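You operate a simulated robot arm through the tools that you are given. There is no shell and no other tool. Be economical: measure what you need, move in short steps, check, and stop when the job is done.

You run a simulated two-armed robot. Do the job below in one go: nothing can be reset, and whatever is moved stays where it is left.

Task
Wipe up the spill on the top of the steel bench with the cloth and put it back.

The check looks at the end state, three seconds after you hand in, the way a careful person would. Anything else that was tipped, shoved, dropped, spilled or broken makes it a failure. Flat cloth is picked up by pressing the open fingertips on it (5 to 10 N) and closing them slowly along it; thin cloth reads only 2 to 8 mm in the jaws.

Robot
Two 7-joint arms with two-finger parallel grippers on one trunk, on a base that drives. Base frame: it is fixed to the floor where the robot stands at the start and does not move with it; the origin is under the middle of the robot, x ahead of it, y to its left, z up. Lengths are in mm, angles in degrees, forces in N, time in s.
The left shoulder is at the start at [30, 119, 1010], the right one opposite. With the tool pointing down near the work surface each hand reaches from about 280 to 680 mm from the robot's upright axis, wherever it stands, measured 20 degrees to its own side. Payload 3.43 kg a hand.
The TCP of each hand is the grasp point between the finger pads, 30 mm short of the fingertips. In the tool frame z runs along the fingers and y along their closing line. The gripper opens to 94 mm. The fingers are 28 mm wide and 10 mm thick; the gripper's body (50 by 96 mm) begins 55 mm behind the TCP.
Orientation is told as [roll, pitch, yaw] about the base's x, y, z axes, in that order, counted from this pose: with the fingers straight down and closing along the base's y, the tool's x points along the base's -x, its y along +y and its z along -z.

Tools
- The arms move only by the tool servo_tool. It takes "left_moves", "right_moves" or both (then of equal length, played together; a hand with none holds still); each is a list of rows, each a list of 7 numbers: the shift along the tool's x, y, z in units of 30 mm (1.0 is 30 mm), then the turn, a rotation vector about the tool's x, y, z in units of 4 degrees (1.0 is 4 degrees), then the finger opening in mm, from 0 to 94. In form: [[x, y, z, rx, ry, rz, claw], ...]. A call has 1 to 10 rows; each row shifts and turns the commanded pose from where the row before left it, along the tool's axes as they then stand. A call with a number of a shift or a turn outside -1 to 1 is refused whole. Rows are played at 5 a second. More than 50 mm and 8.6 degrees between two rows, or a gripper value outside its range, and nothing of the call is played. A pose out of reach is approached as far as the arm can. The call stops where the force on the tool passes 40 N (or 10 N more than at its start, if that is more) or the arm is blocked; 0.2 s more then pass. The fingers move at their own pace (about 72 mm/s each) and stop on an object; they squeeze with about 38 N. The grip force told is the motor's: it shows also when the fingers shut on nothing. Time passes only in rows, and 0.2 s behind the last, so rows that do not move let the fingers close. It gives the time, the measured TCP pose, the force on the tool (base axes), the opening and the grip force at its end, in the units of the frame above (readings bear some noise), with the torque about the TCP (base axes, N m) and any sound that the robot's microphone picked up.
- Cameras (640 x 400 px; columns grow to the right, rows downward): "scene" is now at [46.5, 4.9, 1727.5]; the picture's right is [0.07, -1.00, 0.00], its down [-0.80, -0.05, -0.60] and it looks along [0.60, 0.04, -0.80] (base axes); focal length 270 px, centre (320, 200). "left" rides on the left gripper at [76, -14, -102] in its tool frame; the picture's right is [0.18, 0.98, 0.00], its down [-0.75, 0.14, -0.64] and it looks along [-0.63, 0.12, 0.77] (tool axes); focal length 243 px, centre (320, 200). "right" rides on the right gripper at [76, 14, -103] in its tool frame; the picture's right is [-0.18, 0.98, 0.00], its down [-0.75, -0.14, -0.64] and it looks along [-0.63, -0.12, 0.77] (tool axes); focal length 243 px, centre (320, 200). There is no depth. A picture from a camera that has moved, and an enlarged one, comes with that camera's place and axes in the base frame and with its lens. The place of the scene camera against the robot may be out by one fixed shift of up to 18 mm in any direction.
- get_image(camera): a new picture of that camera. The clock stands still meanwhile.
- lift_body(by): slides the trunk up (or, below 0, down) by that many mm; the arms and the scene camera ride with it, the base frame stays. It gives what a move gives, with no picture.
- drive_base(legs): drives the robot by 1 to 6 legs, each [ahead, turn to the left] in mm and degrees, along the robot's own axes; the way and the turn of a leg run together, so that a leg with both is an arc; at most 1500 mm and 180 degrees a leg. The arms and the cameras ride along, it lands a little off, and it stops where it bumps. It gives what a move gives.
- head_to(pan, tilt): turns the head with the scene camera to pan (to the left, within 143 degrees either way) and tilt (down, from -29 to 69), counted from straight ahead of the robot. It gives what a move gives.
- zoom(camera, box): a new picture of the part [left, top, right, bottom] of that camera's present view, enlarged. The clock stands still meanwhile.
- sign_off(): hands the job in; it is judged then, once.

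Go step by step. Nothing tells you exact positions but the pictures and the camera data: compare them with the known pose of the tool, close in by small moves and look again before you grip or let go. The budget is 120 turns and 108 pictures, counting those below and the enlarged ones. Unless the task says otherwise, let go and move clear before handing in, and close with one line.

The tools are called after ">>>" as name(argument=value, ...) on one line, values as JSON. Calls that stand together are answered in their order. servo_tool: Moves the arms, as the interface text tells. Its arguments: {"type":"object","properties":{"left_moves":{"type":"array","items":{"type":"array","items":{"type":"number"}}},"right_moves":{"type":"array","items":{"type":"array","items":{"type":"number"}}}},"required":[]} The other tools are called the same way: lift_body (by) slides the trunk up or down; drive_base (legs) drives the base; head_to (pan, tilt) turns the head that bears the scene camera; get_image (camera) takes a picture; zoom (camera, box) takes an enlarged picture of a part of a camera's view; sign_off () hands the job in.

At the start:

```text
t: 0.0
left_tool_pos: [456.1, 312.0, 1067.8]
left_tool_rot: [0.0, 0.1, 0.0]
left_contact_force: [0.6, -0.4, -0.2]
left_ft_torque: [-0.01, -0.01, 0.03]
left_gripper_width: 94.2
left_grip_force: 0.2
right_tool_pos: [296.7, -18.7, 1148.0]
right_tool_rot: [0.1, 0.0, 0.0]
right_contact_force: [-0.8, -0.2, 1.4]
right_ft_torque: [0.0, 0.02, 0.03]
right_gripper_width: 94.1
right_grip_force: 0.1
trunk travel left (down, up): [-275.0, 135.0]
robot x, y, heading: [-3.3, -1.9, -0.1]
head pan, tilt: [3.8, 53.0]
```

scene: 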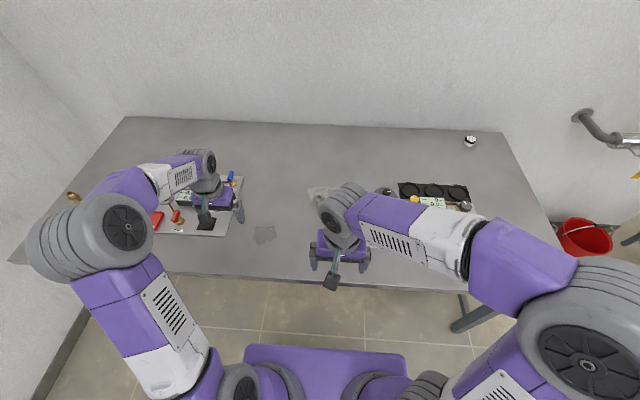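
right: 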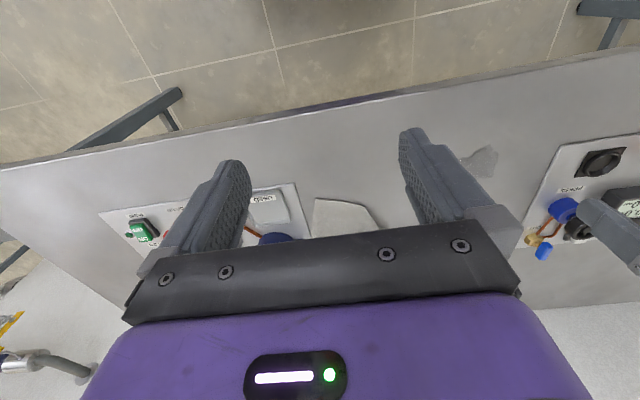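
left: 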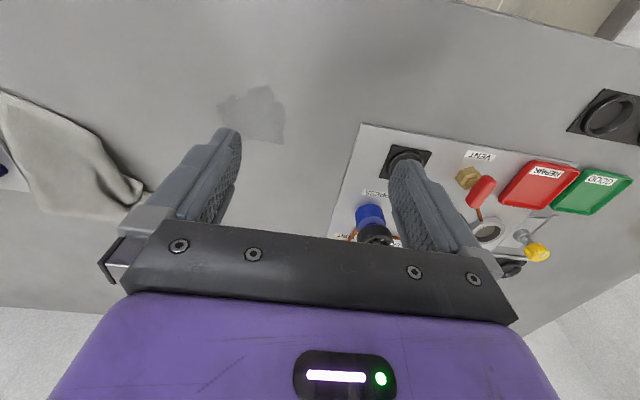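

The spill looks like the dull patch near [505, 240, ~870], and the cloth is lying near the middle under the right gripper. I'll look closer before moving anything.

>>> zoom(camera="scene", box=[220, 150, 420, 290])

>>> zoom(camera="left", box=[0, 50, 340, 262])

>>> zoom(camera="right", box=[80, 120, 540, 260])

```text
2.86 times, centred on (320, 220) of scene
camera zoom: at [46.5, 4.9, 1727.5], right [0.07, -1.0, 0.0], down [-0.8, -0.05, -0.6], along [0.6, 0.04, -0.8], focal length 772 px, centre (320, 143)
```

zoom: 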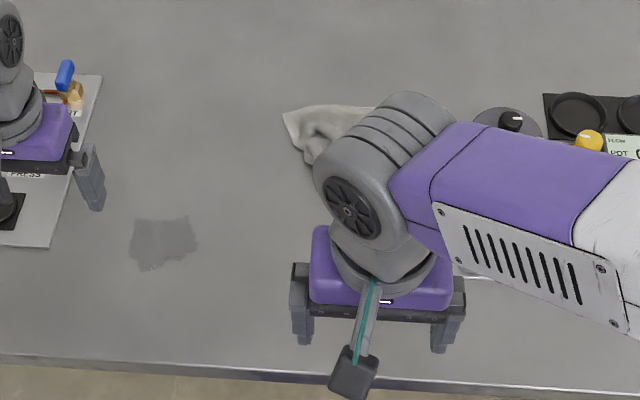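

```text
1.88 times, centred on (170, 156) of left
camera zoom: at [380.4, 298.2, 1170.3], right [-0.18, 0.98, 0.0], down [0.75, 0.14, 0.64], along [0.63, 0.12, -0.77], focal length 457 px, centre (602, 283)
```

zoom: 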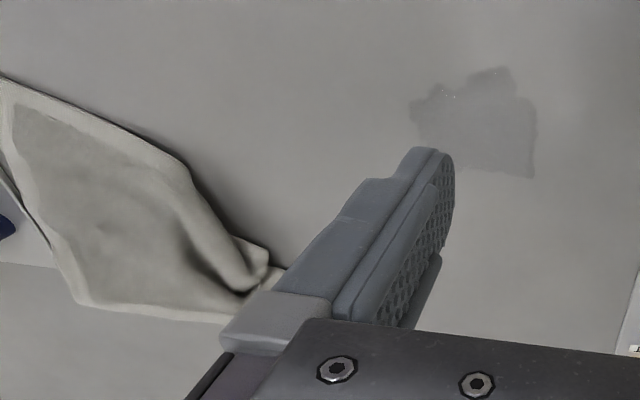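

```text
1.39 times, centred on (310, 190) of right
camera zoom: at [220.1, -5.4, 1249.9], right [0.18, 0.98, 0.0], down [0.75, -0.14, 0.64], along [0.63, -0.12, -0.77], focal length 338 px, centre (334, 214)
```

zoom: 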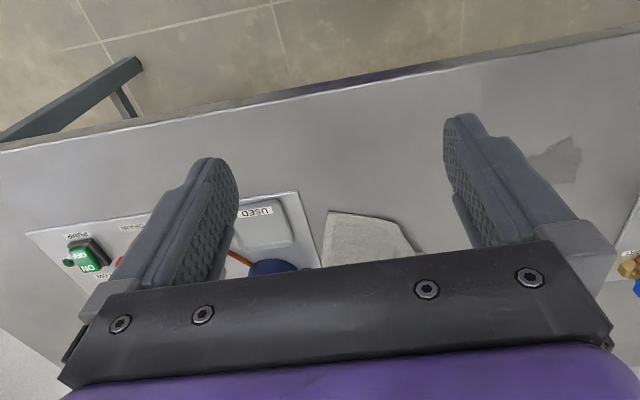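

The cloth is partly hidden by the right arm, so I'll move that arm up and to the right, well above everything.

>>> servo_tool(right_moves=[[0, -1, 0, 0, 0, 0, 94], [0, -1, 0, 0, 0, 0, 94], [0, -1, 0, 0, 0, 0, 94], [0, -1, 0, 0, 0, 0, 94], [0, -1, 0, 0, 0, 0, 94], [0, -1, 0, 0, 0, 0, 94], [0, -1, 0, 0, 0, 0, 94], [0, -1, 0, 0, 0, 0, 94], [0, -1, 0, 0, 0, 0, 94], [0, -1, 0, 0, 0, 0, 94]])

>>> get_image(camera="scene")

```text
t: 2.2
left_tool_pos: [456.4, 311.0, 1069.3]
left_tool_rot: [0.0, 0.0, 0.1]
left_contact_force: [-0.4, 0.6, -0.2]
left_ft_torque: [0.0, 0.0, 0.01]
left_gripper_width: 94.0
left_grip_force: 0.2
right_tool_pos: [296.4, -319.0, 1145.6]
right_tool_rot: [0.1, 0.0, 0.3]
right_contact_force: [0.2, 0.1, -0.2]
right_ft_torque: [0.01, 0.01, -0.01]
right_gripper_width: 93.8
right_grip_force: 0.0
trunk travel left (down, up): [-275.0, 135.0]
robot x, y, heading: [2.3, 2.8, -0.0]
head pan, tilt: [3.8, 53.0]
```

```text
101 pictures are left
camera scene: at [46.5, 4.3, 1727.5], right [0.07, -1.0, 0.0], down [-0.8, -0.05, -0.6], along [0.6, 0.04, -0.8], focal length 270 px, centre (320, 200)
```

scene: 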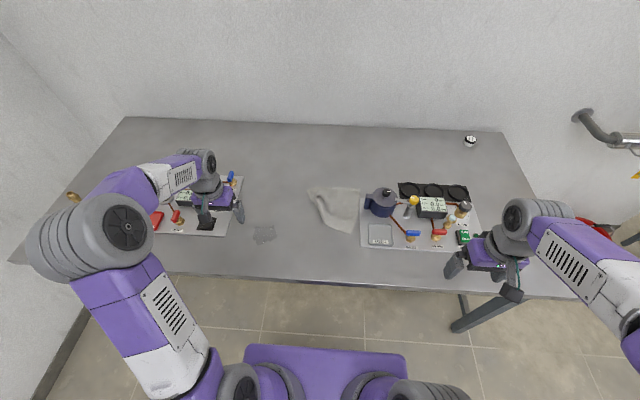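

>>> zoom(camera="scene", box=[240, 160, 400, 260])

>>> zoom(camera="scene", box=[340, 160, 500, 260])

```text
4.00 times, centred on (320, 210) of scene
camera zoom: at [46.5, 4.3, 1727.5], right [0.07, -1.0, 0.0], down [-0.8, -0.05, -0.6], along [0.6, 0.04, -0.8], focal length 1081 px, centre (320, 160)
```

zoom: 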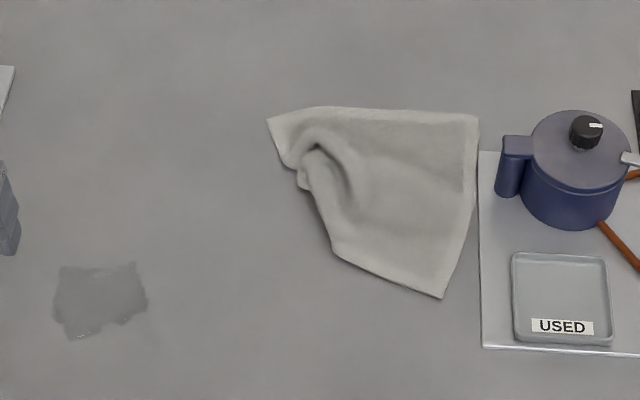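

```text
4.00 times, centred on (420, 210) of scene
camera zoom: at [46.5, 4.3, 1727.5], right [0.07, -1.0, 0.0], down [-0.8, -0.05, -0.6], along [0.6, 0.04, -0.8], focal length 1081 px, centre (-80, 160)
```

zoom: 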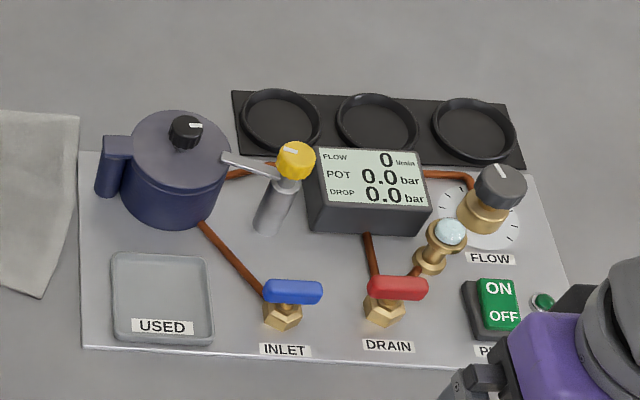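

Working from the pictures, the cloth covers about x 540–755, y −110 to 100. It has a turned-up fold on its left side, and the left panel begins at y≈375. My plan is to pinch the cloth near its middle with the left hand, slide it flat across the spill and slide it back. I'll hover first.

>>> servo_tool(left_moves=[[-0.5, -1, 0, 0, 0, 0, 94], [-0.5, -1, 0, 0, 0, 0, 94], [-0.5, -1, 0, 0, 0, 0, 94], [-0.5, -1, 0, 0, 0, 0, 94], [-0.5, -1, 0, 0, 0, 0, 80], [-0.5, -1, 0, 0, 0, 0, 80], [-0.5, -1, 0, 0, 0, 0, 60], [-0.5, -1, 0, 0, 0, 0, 50], [-0.5, -1, 0, 0, 0, 0, 50], [-0.5, -1, 0, 0, 0, 0, 50]])

>>> get_image(camera="left")

>>> get_image(camera="scene")

```text
t: 4.4
left_tool_pos: [606.4, 11.3, 1068.3]
left_tool_rot: [0.0, 0.0, 0.0]
left_contact_force: [0.4, 1.0, 0.3]
left_ft_torque: [-0.01, 0.05, -0.01]
left_gripper_width: 50.0
left_grip_force: 0.1
right_tool_pos: [297.7, -318.5, 1145.8]
right_tool_rot: [0.1, 0.2, -0.1]
right_contact_force: [0.2, -0.8, 0.4]
right_ft_torque: [0.01, 0.01, 0.03]
right_gripper_width: 93.9
right_grip_force: 0.0
trunk travel left (down, up): [-275.0, 135.0]
robot x, y, heading: [-0.1, 3.5, 0.1]
head pan, tilt: [3.8, 53.0]
```

```text
98 pictures are left
camera left: at [530.4, -3.2, 1169.6], right [-0.18, 0.98, 0.0], down [0.75, 0.14, 0.64], along [0.63, 0.12, -0.77], focal length 243 px, centre (320, 200)
```

left: 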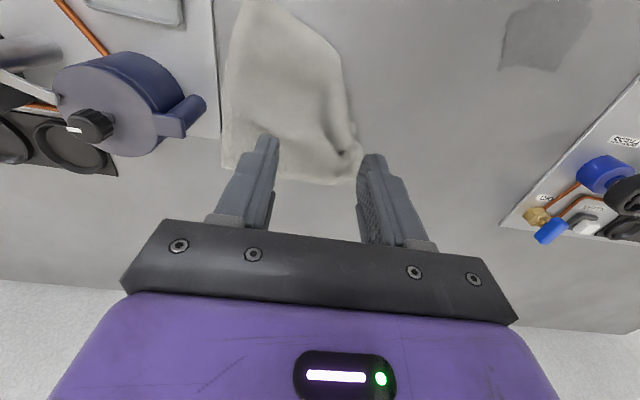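

```text
97 pictures are left
camera scene: at [47.2, 3.7, 1727.4], right [0.07, -1.0, 0.0], down [-0.8, -0.05, -0.6], along [0.6, 0.04, -0.8], focal length 270 px, centre (320, 200)
```

scene: 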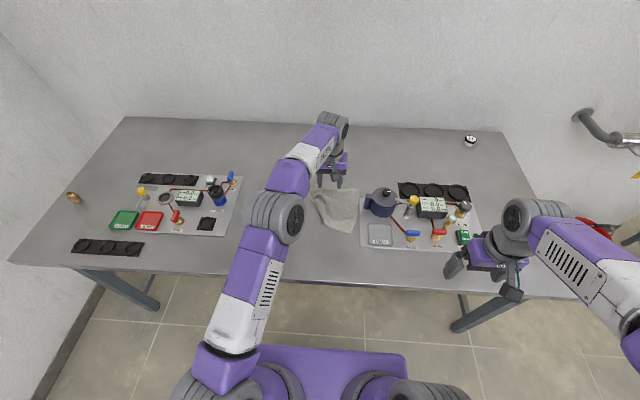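

The left camera agrees with the scene within about 15 mm: cloth corners near [740,−102], [547,−77], [570,21] and the fold near [681,67], with the spill near [513,233]. I'll descend over about [615,−15].

>>> servo_tool(left_moves=[[-0.3, -0.87, 0, 0, 0, 0, 50], [0, 0, 1, 0, 0, 0, 50], [0, 0, 1, 0, 0, 0, 50], [0, 0, 1, 0, 0, 0, 50], [0, 0, 1, 0, 0, 0, 50], [0, 0, 0.4, 0, 0, 0, 50]])

>>> get_image(camera="left")

```text
t: 5.8
left_tool_pos: [614.3, -16.2, 935.1]
left_tool_rot: [-0.1, 0.0, 0.0]
left_contact_force: [-0.4, -0.1, -0.7]
left_ft_torque: [0.0, 0.01, 0.0]
left_gripper_width: 49.7
left_grip_force: 0.0
right_tool_pos: [296.9, -318.4, 1147.7]
right_tool_rot: [0.1, 0.0, 0.0]
right_contact_force: [-0.4, 0.1, -0.2]
right_ft_torque: [-0.01, 0.02, 0.0]
right_gripper_width: 94.1
right_grip_force: 0.1
trunk travel left (down, up): [-275.0, 135.0]
robot x, y, heading: [2.6, 3.5, 0.1]
head pan, tilt: [3.8, 53.0]
```

```text
96 pictures are left
camera left: at [538.8, -29.5, 1037.6], right [-0.18, 0.98, 0.0], down [0.75, 0.14, 0.64], along [0.63, 0.12, -0.77], focal length 243 px, centre (320, 200)
```

left: 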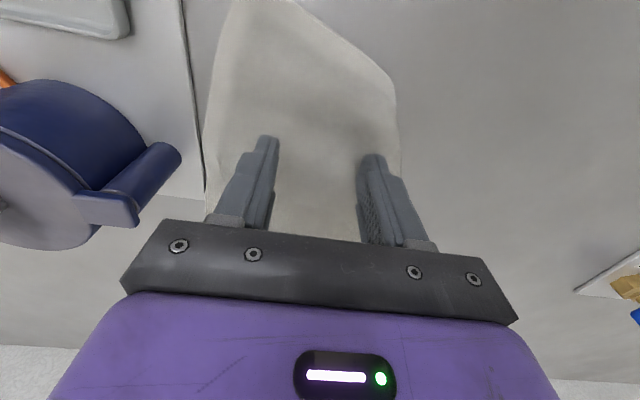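

The fingers are above the cloth. Next I'll lower in small steps until they touch.

>>> servo_tool(left_moves=[[0, 0, 0.3, 0, 0, 0, 50], [0, 0, 0.2, 0, 0, 0, 50], [0, 0, 0.1, 0, 0, 0, 50], [0, 0, 0.1, 0, 0, 0, 50], [0, 0, 0.1, 0, 0, 0, 50], [0, 0, 0, 0, 0, 0, 50]])

```text
t: 7.2
left_tool_pos: [614.0, -14.4, 912.3]
left_tool_rot: [0.0, 0.1, 0.0]
left_contact_force: [0.7, -0.8, -0.8]
left_ft_torque: [0.0, -0.06, 0.02]
left_gripper_width: 50.2
left_grip_force: 0.1
right_tool_pos: [295.7, -318.6, 1146.6]
right_tool_rot: [0.2, 0.1, 0.0]
right_contact_force: [0.6, -0.2, -0.3]
right_ft_torque: [0.02, 0.0, 0.0]
right_gripper_width: 94.1
right_grip_force: 0.0
trunk travel left (down, up): [-275.0, 135.0]
robot x, y, heading: [0.9, 0.6, -0.1]
head pan, tilt: [3.8, 53.0]
```

>>> servo_tool(left_moves=[[0, 0, 0.1, 0, 0, 0, 50], [0, 0, 0.1, 0, 0, 0, 50], [0, 0, 0.05, 0, 0, 0, 50], [0, 0, 0, 0, 0, 0, 50]])

```text
t: 8.2
left_tool_pos: [613.5, -14.5, 905.0]
left_tool_rot: [-0.1, 0.0, 0.0]
left_contact_force: [-0.5, 0.1, -0.2]
left_ft_torque: [-0.02, 0.0, 0.02]
left_gripper_width: 50.2
left_grip_force: 0.1
right_tool_pos: [295.9, -318.6, 1146.3]
right_tool_rot: [0.1, -0.1, -0.1]
right_contact_force: [-0.5, 0.3, 0.5]
right_ft_torque: [-0.03, 0.0, 0.03]
right_gripper_width: 93.9
right_grip_force: 0.1
trunk travel left (down, up): [-275.0, 135.0]
robot x, y, heading: [0.6, -3.6, 0.0]
head pan, tilt: [3.8, 53.0]
```

>>> servo_tool(left_moves=[[0, 0, 0.07, 0, 0, 0, 50], [0, 0, 0.07, 0, 0, 0, 50], [0, 0, 0, 0, 0, 0, 50]])

>>> get_image(camera="left")

```text
t: 9.0
left_tool_pos: [615.5, -14.2, 900.0]
left_tool_rot: [-0.1, -0.1, 0.0]
left_contact_force: [-0.5, 0.1, 0.3]
left_ft_torque: [-0.04, 0.01, 0.02]
left_gripper_width: 50.1
left_grip_force: 0.1
right_tool_pos: [295.4, -318.6, 1145.7]
right_tool_rot: [0.1, 0.0, 0.1]
right_contact_force: [0.3, 0.1, 0.4]
right_ft_torque: [0.01, 0.01, 0.03]
right_gripper_width: 94.2
right_grip_force: 0.1
trunk travel left (down, up): [-275.0, 135.0]
robot x, y, heading: [-1.6, -0.4, 0.2]
head pan, tilt: [3.8, 53.0]
```

```text
95 pictures are left
camera left: at [539.3, -28.1, 1002.2], right [-0.18, 0.98, 0.0], down [0.75, 0.14, 0.64], along [0.63, 0.12, -0.77], focal length 243 px, centre (320, 200)
```

left: 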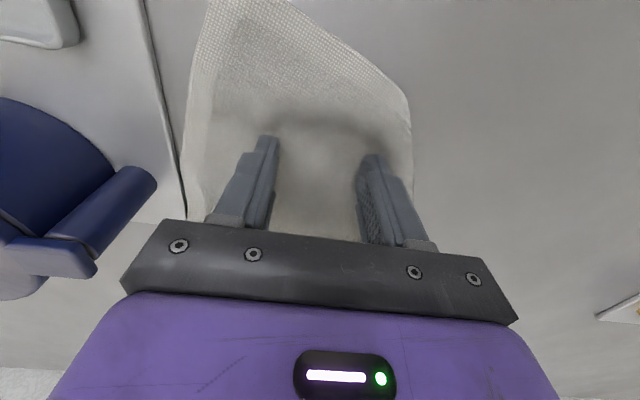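

Not touching yet, so I'll keep lowering gently.

>>> servo_tool(left_moves=[[0, 0, 0.07, 0, 0, 0, 50], [0, 0, 0.07, 0, 0, 0, 50], [0, 0, 0.07, 0, 0, 0, 50], [0, 0, 0, 0, 0, 0, 50]])

```text
t: 10.0
left_tool_pos: [615.3, -14.9, 895.9]
left_tool_rot: [0.0, -0.1, 0.0]
left_contact_force: [1.3, 0.0, 5.8]
left_ft_torque: [0.18, -0.01, -0.02]
left_gripper_width: 50.0
left_grip_force: 0.9
right_tool_pos: [296.5, -318.1, 1146.5]
right_tool_rot: [0.1, 0.0, 0.0]
right_contact_force: [0.4, 0.0, -1.1]
right_ft_torque: [0.0, -0.02, 0.01]
right_gripper_width: 94.1
right_grip_force: 0.0
trunk travel left (down, up): [-275.0, 135.0]
robot x, y, heading: [-0.9, -1.2, 0.1]
head pan, tilt: [3.8, 53.0]
```

Contact at 5.8 N, in the right range, so I'll close slowly along the cloth.

>>> servo_tool(left_moves=[[0, 0, 0.03, 0, 0, 0, 46], [0, 0, 0, 0, 0, 0, 42], [0, 0, 0, 0, 0, 0, 38], [0, 0, 0, 0, 0, 0, 34], [0, 0, 0, 0, 0, 0, 30], [0, 0, 0, 0, 0, 0, 26], [0, 0, 0, 0, 0, 0, 22], [0, 0, 0, 0, 0, 0, 18]])

>>> get_image(camera="left")

```text
t: 11.8
left_tool_pos: [614.0, -15.2, 894.9]
left_tool_rot: [-0.1, -0.1, 0.1]
left_contact_force: [1.6, 0.1, 13.1]
left_ft_torque: [0.21, -0.08, 0.02]
left_gripper_width: 18.3
left_grip_force: 0.6
right_tool_pos: [295.9, -317.9, 1146.5]
right_tool_rot: [0.1, 0.0, 0.0]
right_contact_force: [0.5, 0.1, 0.6]
right_ft_torque: [-0.01, 0.01, 0.03]
right_gripper_width: 94.2
right_grip_force: 0.1
trunk travel left (down, up): [-275.0, 135.0]
robot x, y, heading: [-0.1, 0.6, -0.2]
head pan, tilt: [3.8, 53.0]
```

```text
94 pictures are left
camera left: at [538.2, -28.5, 996.0], right [-0.18, 0.98, 0.0], down [0.75, 0.14, 0.64], along [0.63, 0.12, -0.77], focal length 243 px, centre (320, 200)
```

left: 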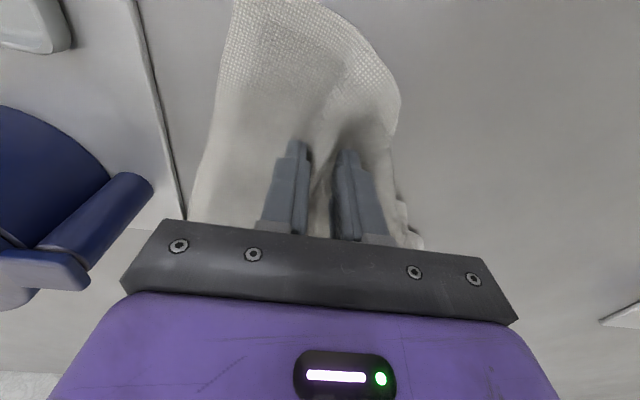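

The cloth is gathering between the fingers. I'll ease off slightly and finish closing.

>>> servo_tool(left_moves=[[0, 0, -0.03, 0, 0, 0, 15], [0, 0, 0, 0, 0, 0, 12], [0, 0, 0, 0, 0, 0, 9], [0, 0, 0, 0, 0, 0, 6], [0, 0, 0, 0, 0, 0, 3], [0, 0, 0, 0, 0, 0, 0], [0, 0, 0, 0, 0, 0, 0], [0, 0, 0, 0, 0, 0, 0]])

>>> get_image(camera="left")

>>> zoom(camera="scene", box=[240, 160, 400, 260])

```text
t: 13.6
left_tool_pos: [613.9, -15.1, 893.8]
left_tool_rot: [0.0, 0.0, 0.0]
left_contact_force: [-0.2, 1.9, 6.9]
left_ft_torque: [0.07, -0.02, 0.07]
left_gripper_width: 5.2
left_grip_force: 38.3
right_tool_pos: [295.5, -318.2, 1145.0]
right_tool_rot: [0.2, 0.0, 0.0]
right_contact_force: [0.0, 0.0, -0.1]
right_ft_torque: [0.03, 0.04, 0.03]
right_gripper_width: 94.2
right_grip_force: 0.0
trunk travel left (down, up): [-275.0, 135.0]
robot x, y, heading: [3.0, 1.4, -0.0]
head pan, tilt: [3.8, 53.0]
```

```text
93 pictures are left
camera left: at [538.7, -28.0, 996.4], right [-0.18, 0.98, 0.0], down [0.75, 0.14, 0.64], along [0.63, 0.12, -0.77], focal length 243 px, centre (320, 200)
```

left: 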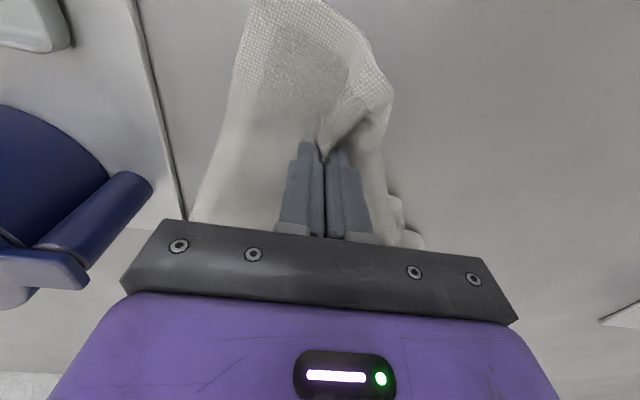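

```text
4.00 times, centred on (320, 210) of scene
camera zoom: at [45.5, 5.1, 1727.5], right [0.07, -1.0, 0.0], down [-0.8, -0.05, -0.6], along [0.6, 0.04, -0.8], focal length 1081 px, centre (320, 160)
```

zoom: 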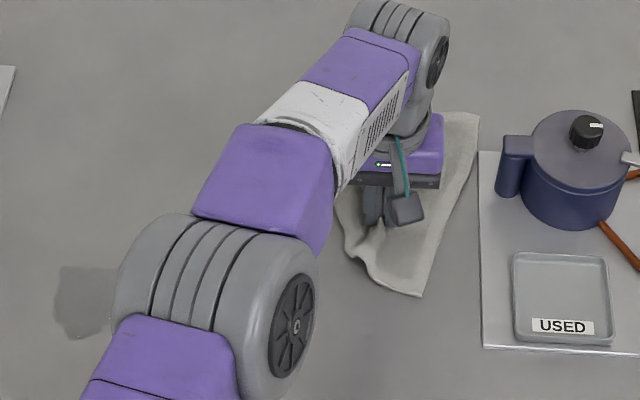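

I have a firm hold (5.2 mm, 38 N). Next I'll slide the cloth along the bench toward the spill.

>>> servo_tool(left_moves=[[0, 0, -0.05, 0, 0, 0, 0], [0.3, 0.7, 0, 0, 0, 0, 0], [0.3, 0.7, 0, 0, 0, 0, 0], [0.3, 0.7, 0, 0, 0, 0, 0], [0.3, 0.7, 0, 0, 0, 0, 0], [0.3, 0.7, 0, 0, 0, 0, 0], [0.3, 0.7, 0, 0, 0, 0, 0]])

>>> get_image(camera="left")

>>> get_image(camera="scene")

```text
t: 15.2
left_tool_pos: [559.4, 113.1, 895.4]
left_tool_rot: [0.0, 0.0, -0.1]
left_contact_force: [0.7, 0.9, 0.6]
left_ft_torque: [0.05, -0.01, 0.03]
left_gripper_width: 5.3
left_grip_force: 37.4
right_tool_pos: [295.6, -317.5, 1146.3]
right_tool_rot: [0.2, 0.0, 0.0]
right_contact_force: [0.0, -0.3, 0.2]
right_ft_torque: [0.0, 0.0, 0.01]
right_gripper_width: 94.1
right_grip_force: 0.0
trunk travel left (down, up): [-275.0, 135.0]
robot x, y, heading: [0.0, -0.9, -0.3]
head pan, tilt: [3.8, 53.0]
```

```text
91 pictures are left
camera left: at [483.8, 99.2, 998.0], right [-0.18, 0.98, 0.0], down [0.75, 0.14, 0.64], along [0.63, 0.12, -0.77], focal length 243 px, centre (320, 200)
```

left: 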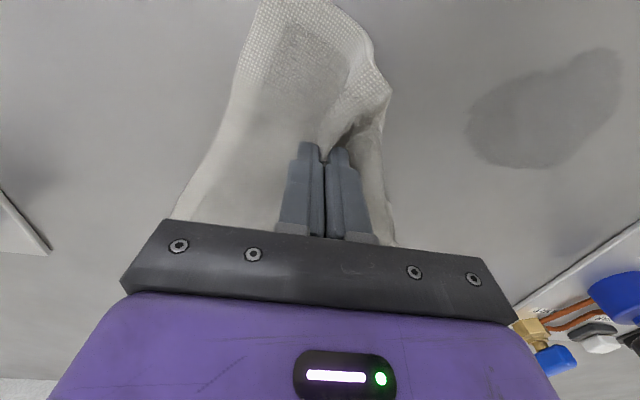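

```text
90 pictures are left
camera scene: at [46.1, 5.5, 1727.5], right [0.07, -1.0, 0.0], down [-0.8, -0.05, -0.6], along [0.6, 0.04, -0.8], focal length 270 px, centre (320, 200)
```

scene: 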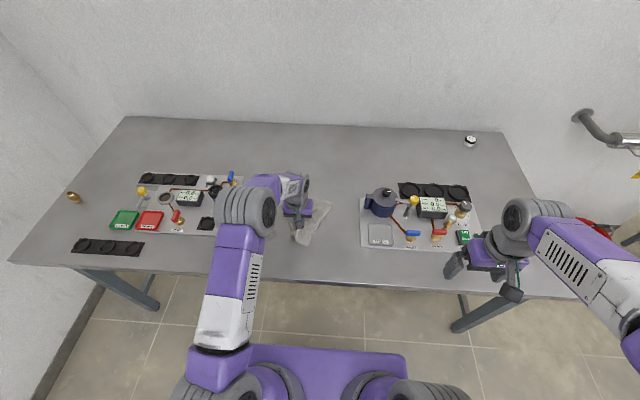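

The cloth follows cleanly. Close up, the spill spans x 480–545, y 190–270, so I'll press lightly and wipe across it in lanes.

>>> servo_tool(left_moves=[[0.3, 0, 0.07, 0, 0, 0, 0], [0, 0.9, 0, 0, 0, 0, 0], [0, 0.9, 0, 0, 0, 0, 0], [0, 0.9, 0, 0, 0, 0, 0], [0, 0.9, 0, 0, 0, 0, 0], [0, 0.9, 0, 0, 0, 0, 0], [0, 0.9, 0, 0, 0, 0, 0]])

>>> get_image(camera="left")

```text
t: 16.8
left_tool_pos: [550.7, 274.2, 894.6]
left_tool_rot: [0.0, -0.2, 0.0]
left_contact_force: [0.3, -2.8, 10.8]
left_ft_torque: [0.04, -0.06, 0.09]
left_gripper_width: 5.1
left_grip_force: 37.9
right_tool_pos: [295.1, -318.4, 1146.2]
right_tool_rot: [0.1, 0.0, 0.0]
right_contact_force: [-0.4, 0.2, 0.4]
right_ft_torque: [-0.02, -0.01, -0.03]
right_gripper_width: 93.9
right_grip_force: 0.1
trunk travel left (down, up): [-275.0, 135.0]
robot x, y, heading: [-0.2, 0.2, 0.0]
head pan, tilt: [3.8, 53.0]
```

```text
89 pictures are left
camera left: at [475.0, 259.6, 995.9], right [-0.18, 0.98, 0.0], down [0.75, 0.14, 0.64], along [0.63, 0.12, -0.77], focal length 243 px, centre (320, 200)
```

left: 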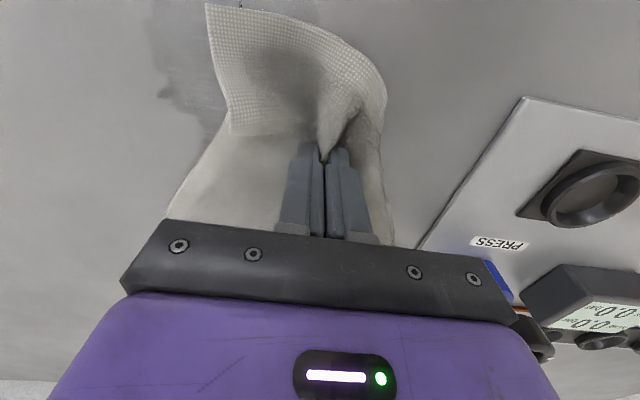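

It's wiping: the wet area is shrinking and the front flap has darkened. I'll do more lanes at smaller x.

>>> servo_tool(left_moves=[[0.8, 0, 0, 0, 0, 0, 0], [0, -0.8, 0, 0, 0, 0, 0], [0, -0.8, 0, 0, 0, 0, 0], [0, -0.8, 0, 0, 0, 0, 0], [0, -0.8, 0, 0, 0, 0, 0], [0.7, 0, 0, 0, 0, 0, 0], [0, 0.8, 0, 0, 0, 0, 0], [0, 0.8, 0, 0, 0, 0, 0], [0, 0.8, 0, 0, 0, 0, 0], [0, 0.8, 0, 0, 0, 0, 0]])

>>> get_image(camera="left")

>>> zoom(camera="scene", box=[200, 180, 360, 280])

```text
t: 19.0
left_tool_pos: [504.7, 271.7, 893.9]
left_tool_rot: [0.0, 0.0, -0.1]
left_contact_force: [0.5, -2.3, 6.6]
left_ft_torque: [-0.01, -0.02, 0.04]
left_gripper_width: 5.1
left_grip_force: 37.9
right_tool_pos: [295.7, -318.6, 1146.5]
right_tool_rot: [0.0, 0.0, 0.0]
right_contact_force: [0.5, 0.7, 0.7]
right_ft_torque: [-0.01, 0.0, -0.01]
right_gripper_width: 94.0
right_grip_force: 0.1
trunk travel left (down, up): [-275.0, 135.0]
robot x, y, heading: [-2.3, 0.2, 0.0]
head pan, tilt: [3.8, 53.0]
```

```text
88 pictures are left
camera left: at [430.3, 259.1, 996.4], right [-0.18, 0.98, 0.0], down [0.75, 0.14, 0.64], along [0.63, 0.12, -0.77], focal length 243 px, centre (320, 200)
```

left: 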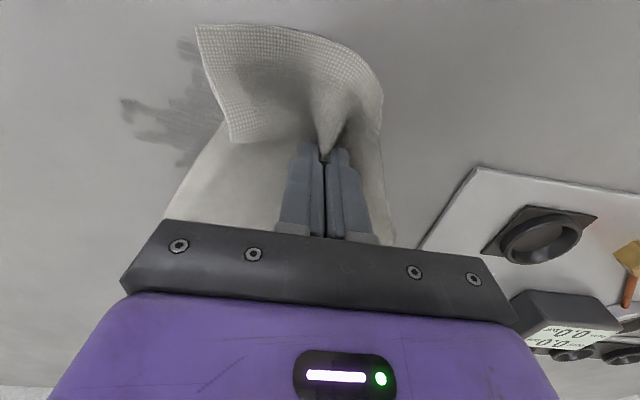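

```text
4.00 times, centred on (280, 230) of scene
camera zoom: at [45.6, 4.8, 1727.6], right [0.07, -1.0, 0.0], down [-0.8, -0.05, -0.6], along [0.6, 0.04, -0.8], focal length 1081 px, centre (480, 80)
```

zoom: 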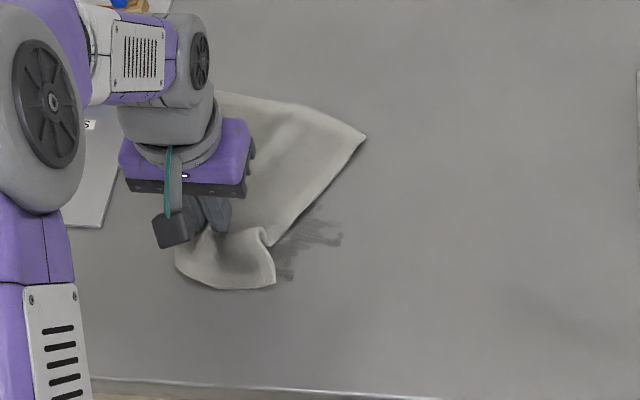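

Thin streaks are left around x 455–525, y 160–230. I'll run more lanes across that area.

>>> servo_tool(left_moves=[[0, -0.9, 0, 0, 0, 0, 0], [0, -0.9, 0, 0, 0, 0, 0], [0, -0.9, 0, 0, 0, 0, 0], [0, -0.9, 0, 0, 0, 0, 0], [0, -0.9, 0, 0, 0, 0, 0], [0.6, 0, 0, 0, 0, 0, 0], [0, 0.9, 0, 0, 0, 0, 0], [0, 0.9, 0, 0, 0, 0, 0], [0, 0.9, 0, 0, 0, 0, 0], [0, 0.9, 0, 0, 0, 0, 0]])

>>> servo_tool(left_moves=[[0.6, 0, 0, 0, 0, 0, 0], [0, -0.9, 0, 0, 0, 0, 0], [0, -0.9, 0, 0, 0, 0, 0], [0, -0.9, 0, 0, 0, 0, 0], [0, -0.9, 0, 0, 0, 0, 0], [0, -0.5, 0, 0, 0, 0, 0]])

>>> get_image(camera="left")

>>> zoom(camera="scene", box=[200, 180, 360, 280])

```text
t: 21.2
left_tool_pos: [488.5, 245.1, 893.1]
left_tool_rot: [0.0, 0.0, -0.1]
left_contact_force: [0.3, -1.9, 10.8]
left_ft_torque: [0.03, -0.06, 0.05]
left_gripper_width: 5.1
left_grip_force: 37.9
right_tool_pos: [296.1, -317.1, 1146.8]
right_tool_rot: [0.1, 0.0, 0.1]
right_contact_force: [0.5, 1.1, 1.5]
right_ft_torque: [-0.02, 0.03, 0.03]
right_gripper_width: 94.1
right_grip_force: 0.0
trunk travel left (down, up): [-275.0, 135.0]
robot x, y, heading: [-4.6, -2.1, 0.3]
head pan, tilt: [3.8, 53.0]
```

```text
t: 22.6
left_tool_pos: [470.2, 123.8, 895.3]
left_tool_rot: [0.0, 0.0, -0.1]
left_contact_force: [-0.5, 3.0, 8.9]
left_ft_torque: [0.16, 0.02, 0.06]
left_gripper_width: 5.2
left_grip_force: 38.1
right_tool_pos: [295.4, -318.3, 1146.4]
right_tool_rot: [0.0, 0.0, -0.1]
right_contact_force: [-0.1, 0.2, -0.6]
right_ft_torque: [-0.05, 0.01, 0.01]
right_gripper_width: 93.8
right_grip_force: 0.0
trunk travel left (down, up): [-275.0, 135.0]
robot x, y, heading: [-3.1, 2.6, 0.2]
head pan, tilt: [3.8, 53.0]
```

```text
86 pictures are left
camera left: at [394.0, 109.5, 996.2], right [-0.18, 0.98, 0.0], down [0.75, 0.14, 0.64], along [0.63, 0.12, -0.77], focal length 243 px, centre (320, 200)
```

left: 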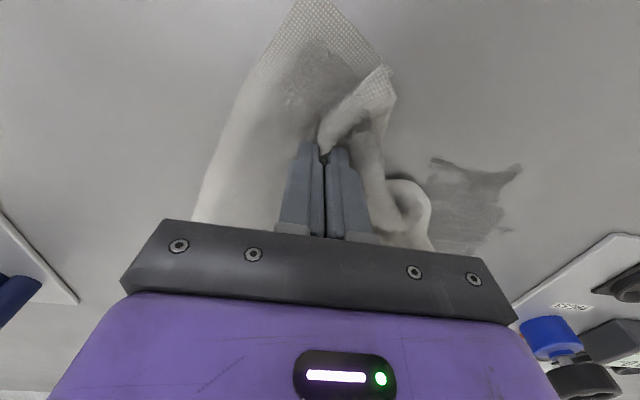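

```text
4.00 times, centred on (280, 230) of scene
camera zoom: at [45.6, 4.9, 1727.5], right [0.07, -1.0, 0.0], down [-0.8, -0.05, -0.6], along [0.6, 0.04, -0.8], focal length 1081 px, centre (480, 80)
```

zoom: 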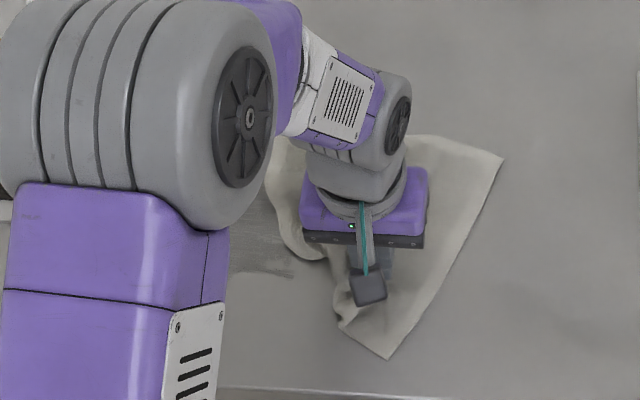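

A thin film remains at about x 450–540, y 190–275. I'll keep wiping in closer lanes.

>>> servo_tool(left_moves=[[0.7, 0.5, 0, 0, 0, 0, 0], [0, 1, 0, 0, 0, 0, 0], [0, 1, 0, 0, 0, 0, 0], [0, 1, 0, 0, 0, 0, 0], [0, 1, 0, 0, 0, 0, 0], [0, 0.7, 0, 0, 0, 0, 0], [-0.6, 0, 0, 0, 0, 0, 0], [0, -1, 0, 0, 0, 0, 0], [0, -1, 0, 0, 0, 0, 0], [0, -1, 0, 0, 0, 0, 0]])

>>> servo_tool(left_moves=[[0, -0.5, 0, 0, 0, 0, 0], [-0.6, 0, 0, 0, 0, 0, 0], [0, 1, 0, 0, 0, 0, 0], [0, 1, 0, 0, 0, 0, 0], [0, 1, 0, 0, 0, 0, 0], [0, 0.5, 0, 0, 0, 0, 0], [-0.6, 0, 0, 0, 0, 0, 0], [0, -1, 0, 0, 0, 0, 0], [0, -1, 0, 0, 0, 0, 0], [0, -1, 0, 0, 0, 0, 0]])

>>> servo_tool(left_moves=[[-0.6, -0.5, 0, 0, 0, 0, 0], [0, 1, 0, 0, 0, 0, 0], [0, 1, 0, 0, 0, 0, 0], [0, 1, 0, 0, 0, 0, 0], [0, 0.5, 0, 0, 0, 0, 0], [-0.6, 0, 0, 0, 0, 0, 0], [0, -1, 0, 0, 0, 0, 0], [0, -1, 0, 0, 0, 0, 0], [0, -1, 0, 0, 0, 0, 0], [0, -1, 0, 0, 0, 0, 0]])

>>> get_image(camera="left")

>>> zoom(camera="scene", box=[200, 180, 360, 280])

```text
t: 24.8
left_tool_pos: [467.5, 189.2, 896.6]
left_tool_rot: [-0.1, 0.0, 0.0]
left_contact_force: [0.0, -0.5, 1.7]
left_ft_torque: [0.04, -0.02, 0.07]
left_gripper_width: 5.2
left_grip_force: 37.5
right_tool_pos: [295.4, -319.3, 1146.4]
right_tool_rot: [0.1, 0.0, 0.0]
right_contact_force: [-0.1, 0.3, -1.0]
right_ft_torque: [-0.01, -0.02, 0.01]
right_gripper_width: 94.1
right_grip_force: 0.0
trunk travel left (down, up): [-275.0, 135.0]
robot x, y, heading: [3.2, -0.5, -0.1]
head pan, tilt: [3.8, 53.0]
```

```text
t: 27.0
left_tool_pos: [502.9, 189.7, 894.1]
left_tool_rot: [0.1, -0.2, -0.1]
left_contact_force: [-0.1, 4.5, 14.6]
left_ft_torque: [0.29, -0.06, 0.03]
left_gripper_width: 5.2
left_grip_force: 38.1
right_tool_pos: [294.8, -317.8, 1146.6]
right_tool_rot: [0.2, 0.0, 0.1]
right_contact_force: [-0.3, 0.0, 0.8]
right_ft_torque: [0.0, -0.03, -0.02]
right_gripper_width: 94.1
right_grip_force: 0.2
trunk travel left (down, up): [-275.0, 135.0]
robot x, y, heading: [-1.6, 1.3, 0.2]
head pan, tilt: [3.8, 53.0]
```

```text
t: 29.2
left_tool_pos: [540.1, 159.2, 894.6]
left_tool_rot: [0.0, -0.1, 0.1]
left_contact_force: [-0.5, 2.9, 17.1]
left_ft_torque: [0.24, -0.06, 0.06]
left_gripper_width: 5.6
left_grip_force: 37.6
right_tool_pos: [295.1, -319.1, 1147.1]
right_tool_rot: [0.1, 0.0, 0.0]
right_contact_force: [-1.0, -0.4, -0.3]
right_ft_torque: [-0.01, 0.05, 0.03]
right_gripper_width: 93.8
right_grip_force: 0.1
trunk travel left (down, up): [-275.0, 135.0]
robot x, y, heading: [-2.7, -0.4, -0.3]
head pan, tilt: [3.8, 53.0]
```

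```text
84 pictures are left
camera left: at [463.8, 145.6, 995.6], right [-0.19, 0.98, 0.0], down [0.75, 0.14, 0.64], along [0.63, 0.12, -0.77], focal length 243 px, centre (320, 200)
```

left: 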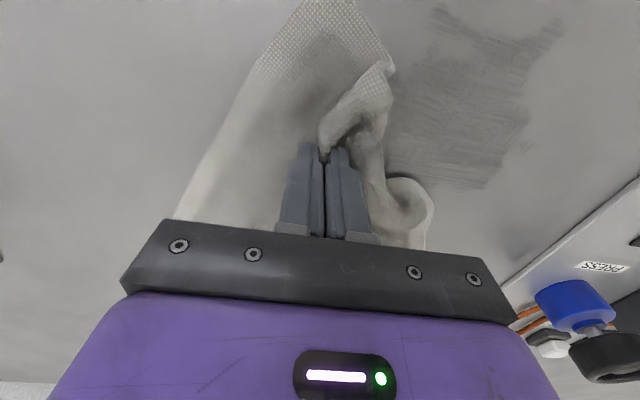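

```text
4.00 times, centred on (280, 230) of scene
camera zoom: at [44.8, 4.1, 1727.6], right [0.07, -1.0, 0.0], down [-0.8, -0.05, -0.6], along [0.6, 0.04, -0.8], focal length 1081 px, centre (480, 80)
```

zoom: 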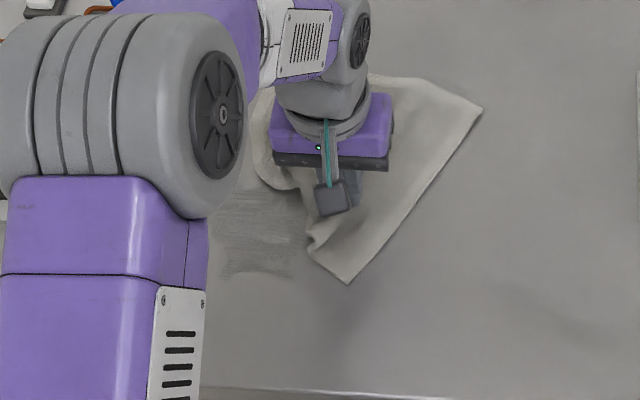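

The film is thinner but not gone. Next I'll run cross strokes along x over the whole area with slightly more pressure.

>>> servo_tool(left_moves=[[-0.4, 1, 0.02, 0, 0, 0, 0], [0.9, 0, 0, 0, 0, 0, 0], [0.9, 0, 0, 0, 0, 0, 0], [0.9, 0, 0, 0, 0, 0, 0], [0.9, 0, 0, 0, 0, 0, 0], [0, 0.5, 0, 0, 0, 0, 0], [-0.9, 0, 0, 0, 0, 0, 0], [-0.9, 0, 0, 0, 0, 0, 0], [-0.9, 0, 0, 0, 0, 0, 0], [-0.9, 0, 0, 0, 0, 0, 0]])

>>> servo_tool(left_moves=[[0, 0.5, 0, 0, 0, 0, 0], [0.9, 0, 0, 0, 0, 0, 0], [0.9, 0, 0, 0, 0, 0, 0], [0.9, 0, 0, 0, 0, 0, 0], [0.9, 0, 0, 0, 0, 0, 0], [0, 0.5, 0, 0, 0, 0, 0], [-0.9, 0, 0, 0, 0, 0, 0], [-0.9, 0, 0, 0, 0, 0, 0], [-0.9, 0, 0, 0, 0, 0, 0], [-0.9, 0, 0, 0, 0, 0, 0]])

>>> servo_tool(left_moves=[[0, 0.5, 0, 0, 0, 0, 0], [0.9, 0, 0, 0, 0, 0, 0], [0.9, 0, 0, 0, 0, 0, 0], [0.9, 0, 0, 0, 0, 0, 0], [0.9, 0, 0, 0, 0, 0, 0], [0, 0.5, 0, 0, 0, 0, 0], [-0.9, 0, 0, 0, 0, 0, 0], [-0.9, 0, 0, 0, 0, 0, 0], [-0.9, 0, 0, 0, 0, 0, 0], [-0.9, 0, 0, 0, 0, 0, 0]])

>>> get_image(camera="left")

>>> zoom(camera="scene", box=[200, 180, 360, 280])

```text
t: 31.4
left_tool_pos: [552.6, 203.2, 894.9]
left_tool_rot: [0.1, -0.1, 0.1]
left_contact_force: [-1.6, 0.8, 7.7]
left_ft_torque: [0.03, 0.0, 0.03]
left_gripper_width: 5.3
left_grip_force: 38.2
right_tool_pos: [296.3, -318.2, 1146.5]
right_tool_rot: [0.1, 0.0, 0.0]
right_contact_force: [0.2, 1.0, -0.5]
right_ft_torque: [0.02, 0.06, 0.01]
right_gripper_width: 94.1
right_grip_force: 0.0
trunk travel left (down, up): [-275.0, 135.0]
robot x, y, heading: [1.0, 0.9, -0.2]
head pan, tilt: [3.8, 53.0]
```

```text
t: 33.6
left_tool_pos: [551.7, 233.4, 893.6]
left_tool_rot: [0.1, -0.1, 0.0]
left_contact_force: [-3.4, 0.3, 16.7]
left_ft_torque: [0.18, 0.08, 0.08]
left_gripper_width: 5.4
left_grip_force: 37.8
right_tool_pos: [295.6, -318.8, 1145.8]
right_tool_rot: [0.1, 0.0, 0.0]
right_contact_force: [-0.5, 0.8, 0.1]
right_ft_torque: [0.01, -0.01, -0.02]
right_gripper_width: 93.9
right_grip_force: 0.0
trunk travel left (down, up): [-275.0, 135.0]
robot x, y, heading: [0.7, 1.6, 0.3]
head pan, tilt: [3.8, 53.0]
```

```text
t: 35.8
left_tool_pos: [552.5, 265.6, 894.2]
left_tool_rot: [0.0, -0.1, 0.0]
left_contact_force: [-2.6, -0.7, 11.3]
left_ft_torque: [0.11, 0.05, 0.07]
left_gripper_width: 5.1
left_grip_force: 37.9
right_tool_pos: [294.7, -318.5, 1146.2]
right_tool_rot: [0.1, 0.0, 0.0]
right_contact_force: [0.3, -0.6, -0.1]
right_ft_torque: [-0.01, 0.03, 0.0]
right_gripper_width: 93.9
right_grip_force: 0.1
trunk travel left (down, up): [-275.0, 135.0]
robot x, y, heading: [-0.8, -2.0, -0.3]
head pan, tilt: [3.8, 53.0]
```

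```text
82 pictures are left
camera left: at [476.9, 251.1, 995.9], right [-0.18, 0.98, 0.0], down [0.75, 0.14, 0.64], along [0.63, 0.12, -0.77], focal length 243 px, centre (320, 200)
```

left: 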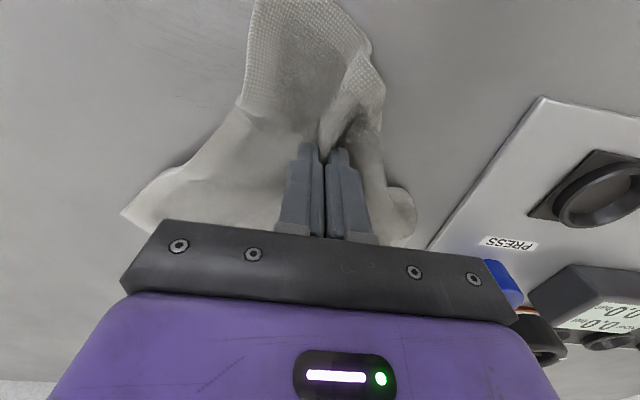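

```text
4.00 times, centred on (280, 230) of scene
camera zoom: at [45.0, 4.1, 1727.5], right [0.07, -1.0, 0.0], down [-0.8, -0.05, -0.6], along [0.6, 0.04, -0.8], focal length 1081 px, centre (480, 80)
```

zoom: 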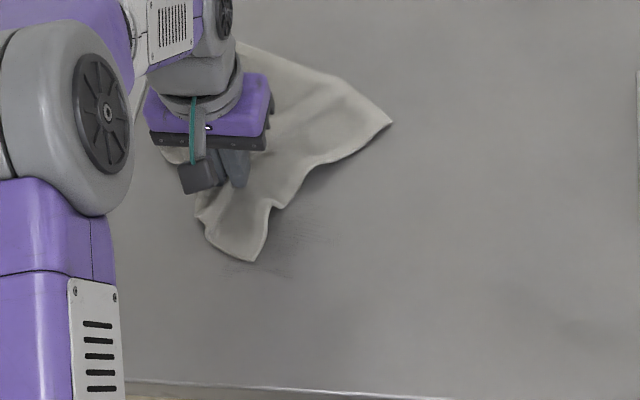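

Much fainter now. I'll do one more full round of cross strokes, working back toward lower y.

>>> servo_tool(left_moves=[[0, 0, 0, 0, 0, 0, 0], [1, 0, 0, 0, 0, 0, 0], [1, 0, 0, 0, 0, 0, 0], [1, 0, 0, 0, 0, 0, 0], [0.7, 0, 0, 0, 0, 0, 0], [0, -0.5, 0, 0, 0, 0, 0], [-1, 0, 0, 0, 0, 0, 0], [-1, 0, 0, 0, 0, 0, 0], [-1, 0, 0, 0, 0, 0, 0], [-0.7, 0, 0, 0, 0, 0, 0]])

>>> servo_tool(left_moves=[[0, -0.5, 0, 0, 0, 0, 0], [1, 0, 0, 0, 0, 0, 0], [1, 0, 0, 0, 0, 0, 0], [1, 0, 0, 0, 0, 0, 0], [0.7, 0, 0, 0, 0, 0, 0], [0, -0.5, 0, 0, 0, 0, 0], [-1, 0, 0, 0, 0, 0, 0], [-1, 0, 0, 0, 0, 0, 0], [-1, 0, 0, 0, 0, 0, 0], [-0.7, 0, 0, 0, 0, 0, 0]])

>>> servo_tool(left_moves=[[0, -0.5, 0, 0, 0, 0, 0], [1, 0, 0, 0, 0, 0, 0], [1, 0, 0, 0, 0, 0, 0], [1, 0, 0, 0, 0, 0, 0], [0.7, 0, 0, 0, 0, 0, 0], [0, -0.5, 0, 0, 0, 0, 0], [-1, 0, 0, 0, 0, 0, 0], [-1, 0, 0, 0, 0, 0, 0], [-1, 0, 0, 0, 0, 0, 0], [-0.7, 0, 0, 0, 0, 0, 0]])

>>> servo_tool(left_moves=[[0, -0.5, 0, 0, 0, 0, 0], [1, 0, 0, 0, 0, 0, 0], [1, 0, 0, 0, 0, 0, 0], [1, 0, 0, 0, 0, 0, 0], [0.7, 0, 0, 0, 0, 0, 0], [0, -0.5, 0, 0, 0, 0, 0], [-1, 0, 0, 0, 0, 0, 0], [-1, 0, 0, 0, 0, 0, 0], [-1, 0, 0, 0, 0, 0, 0], [-0.7, 0, 0, 0, 0, 0, 0]])

>>> get_image(camera="left")

>>> zoom(camera="scene", box=[200, 180, 360, 280])

```text
t: 38.0
left_tool_pos: [550.7, 250.2, 893.2]
left_tool_rot: [0.0, 0.0, 0.1]
left_contact_force: [-0.9, 0.2, 8.7]
left_ft_torque: [0.08, 0.04, 0.05]
left_gripper_width: 5.3
left_grip_force: 38.3
right_tool_pos: [295.6, -318.1, 1145.6]
right_tool_rot: [0.1, 0.1, 0.1]
right_contact_force: [-0.5, 0.6, 0.4]
right_ft_torque: [0.01, 0.01, -0.04]
right_gripper_width: 94.1
right_grip_force: 0.1
trunk travel left (down, up): [-275.0, 135.0]
robot x, y, heading: [2.0, 2.1, 0.0]
head pan, tilt: [3.8, 53.0]
```

```text
t: 40.2
left_tool_pos: [550.7, 219.2, 895.1]
left_tool_rot: [0.1, -0.1, 0.0]
left_contact_force: [-1.5, 0.9, 10.9]
left_ft_torque: [0.08, 0.05, 0.04]
left_gripper_width: 5.1
left_grip_force: 38.1
right_tool_pos: [296.2, -318.3, 1145.9]
right_tool_rot: [0.1, 0.0, 0.0]
right_contact_force: [-0.2, -0.8, 1.0]
right_ft_torque: [-0.01, 0.0, 0.02]
right_gripper_width: 94.0
right_grip_force: 0.1
trunk travel left (down, up): [-275.0, 135.0]
robot x, y, heading: [2.3, 3.7, -0.1]
head pan, tilt: [3.8, 53.0]
```

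```text
t: 42.4
left_tool_pos: [550.9, 189.1, 894.2]
left_tool_rot: [0.0, -0.3, 0.0]
left_contact_force: [-4.5, -0.2, 23.1]
left_ft_torque: [0.19, 0.06, 0.07]
left_gripper_width: 5.2
left_grip_force: 37.7
right_tool_pos: [295.4, -318.6, 1146.9]
right_tool_rot: [0.0, -0.1, 0.1]
right_contact_force: [0.2, 0.5, 0.0]
right_ft_torque: [0.04, 0.0, -0.01]
right_gripper_width: 93.9
right_grip_force: 0.0
trunk travel left (down, up): [-275.0, 135.0]
robot x, y, heading: [0.0, -0.7, 0.1]
head pan, tilt: [3.8, 53.0]
```

```text
t: 44.6
left_tool_pos: [551.7, 159.7, 892.8]
left_tool_rot: [0.0, -0.3, 0.1]
left_contact_force: [-4.3, 0.2, 23.6]
left_ft_torque: [0.22, 0.07, 0.08]
left_gripper_width: 4.9
left_grip_force: 37.6
right_tool_pos: [294.8, -319.0, 1146.6]
right_tool_rot: [0.1, 0.0, 0.2]
right_contact_force: [-0.3, -0.3, 0.0]
right_ft_torque: [-0.02, -0.02, 0.0]
right_gripper_width: 93.8
right_grip_force: 0.1
trunk travel left (down, up): [-275.0, 135.0]
robot x, y, heading: [-1.2, -0.7, 0.1]
head pan, tilt: [3.8, 53.0]
```

```text
80 pictures are left
camera left: at [477.0, 146.7, 995.3], right [-0.18, 0.98, 0.0], down [0.75, 0.14, 0.65], along [0.63, 0.12, -0.76], focal length 243 px, centre (320, 200)
```

left: 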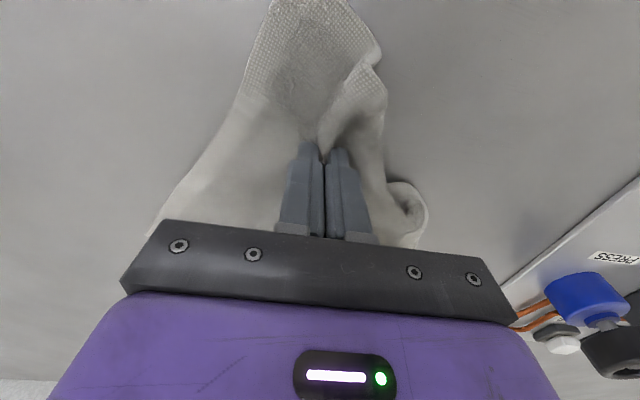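

```text
4.00 times, centred on (280, 230) of scene
camera zoom: at [43.2, 4.2, 1727.6], right [0.07, -1.0, 0.0], down [-0.8, -0.05, -0.6], along [0.6, 0.04, -0.8], focal length 1081 px, centre (480, 80)
```

zoom: 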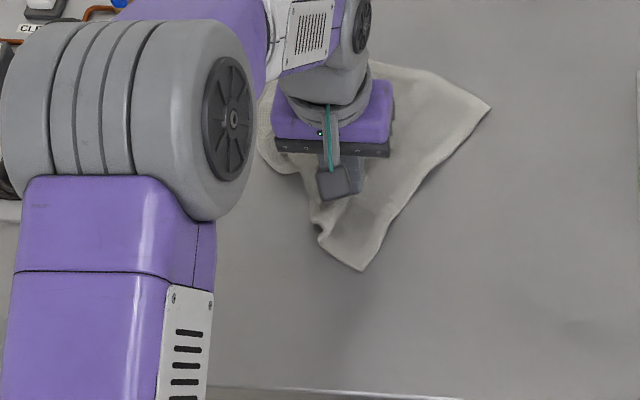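

The bench looks clean there. I'll drag the cloth back toward its original spot, then inspect the bench before releasing.

>>> servo_tool(left_moves=[[0, 0, -0.12, 0, 0, 0, 0], [-0.3, -0.833, 0, 0, 0, 0, 0], [-0.3, -0.833, 0, 0, 0, 0, 0], [-0.3, -0.833, 0, 0, 0, 0, 0], [-0.3, -0.833, 0, 0, 0, 0, 0], [-0.3, -0.833, 0, 0, 0, 0, 0], [-0.3, -0.833, 0, 0, 0, 0, 0], [-0.3, -0.833, 0, 0, 0, 0, 0]])

>>> zoom(camera="scene", box=[200, 160, 400, 285])

>>> get_image(camera="left")

```text
t: 46.4
left_tool_pos: [614.0, -16.8, 897.2]
left_tool_rot: [0.1, 0.1, 0.1]
left_contact_force: [-0.4, 0.1, 1.6]
left_ft_torque: [0.01, 0.03, 0.02]
left_gripper_width: 5.0
left_grip_force: 37.9
right_tool_pos: [296.9, -319.1, 1146.4]
right_tool_rot: [0.1, -0.1, 0.0]
right_contact_force: [0.0, -0.6, -0.4]
right_ft_torque: [0.01, -0.01, 0.02]
right_gripper_width: 93.8
right_grip_force: 0.0
trunk travel left (down, up): [-275.0, 135.0]
robot x, y, heading: [-0.7, 0.1, -0.0]
head pan, tilt: [3.8, 53.0]
```

```text
3.20 times, centred on (300, 222) of scene
camera zoom: at [46.7, 4.2, 1727.5], right [0.07, -1.0, 0.0], down [-0.8, -0.05, -0.6], along [0.6, 0.04, -0.8], focal length 865 px, centre (384, 128)
```

zoom: 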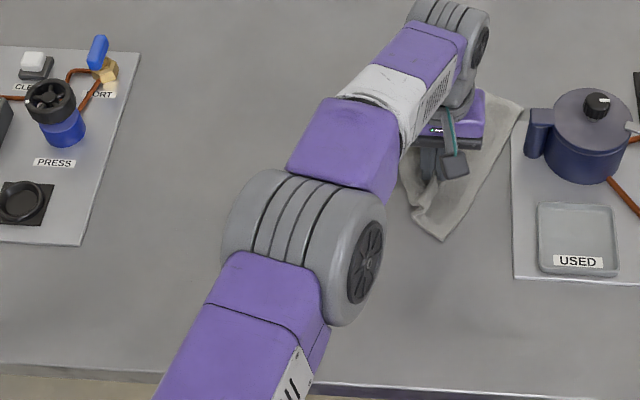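

```text
77 pictures are left
camera left: at [539.1, -30.2, 999.1], right [-0.18, 0.98, 0.0], down [0.75, 0.14, 0.64], along [0.63, 0.12, -0.77], focal length 243 px, centre (320, 200)
```

left: 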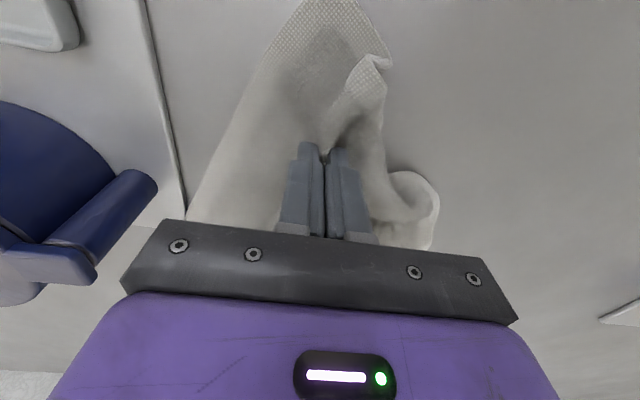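

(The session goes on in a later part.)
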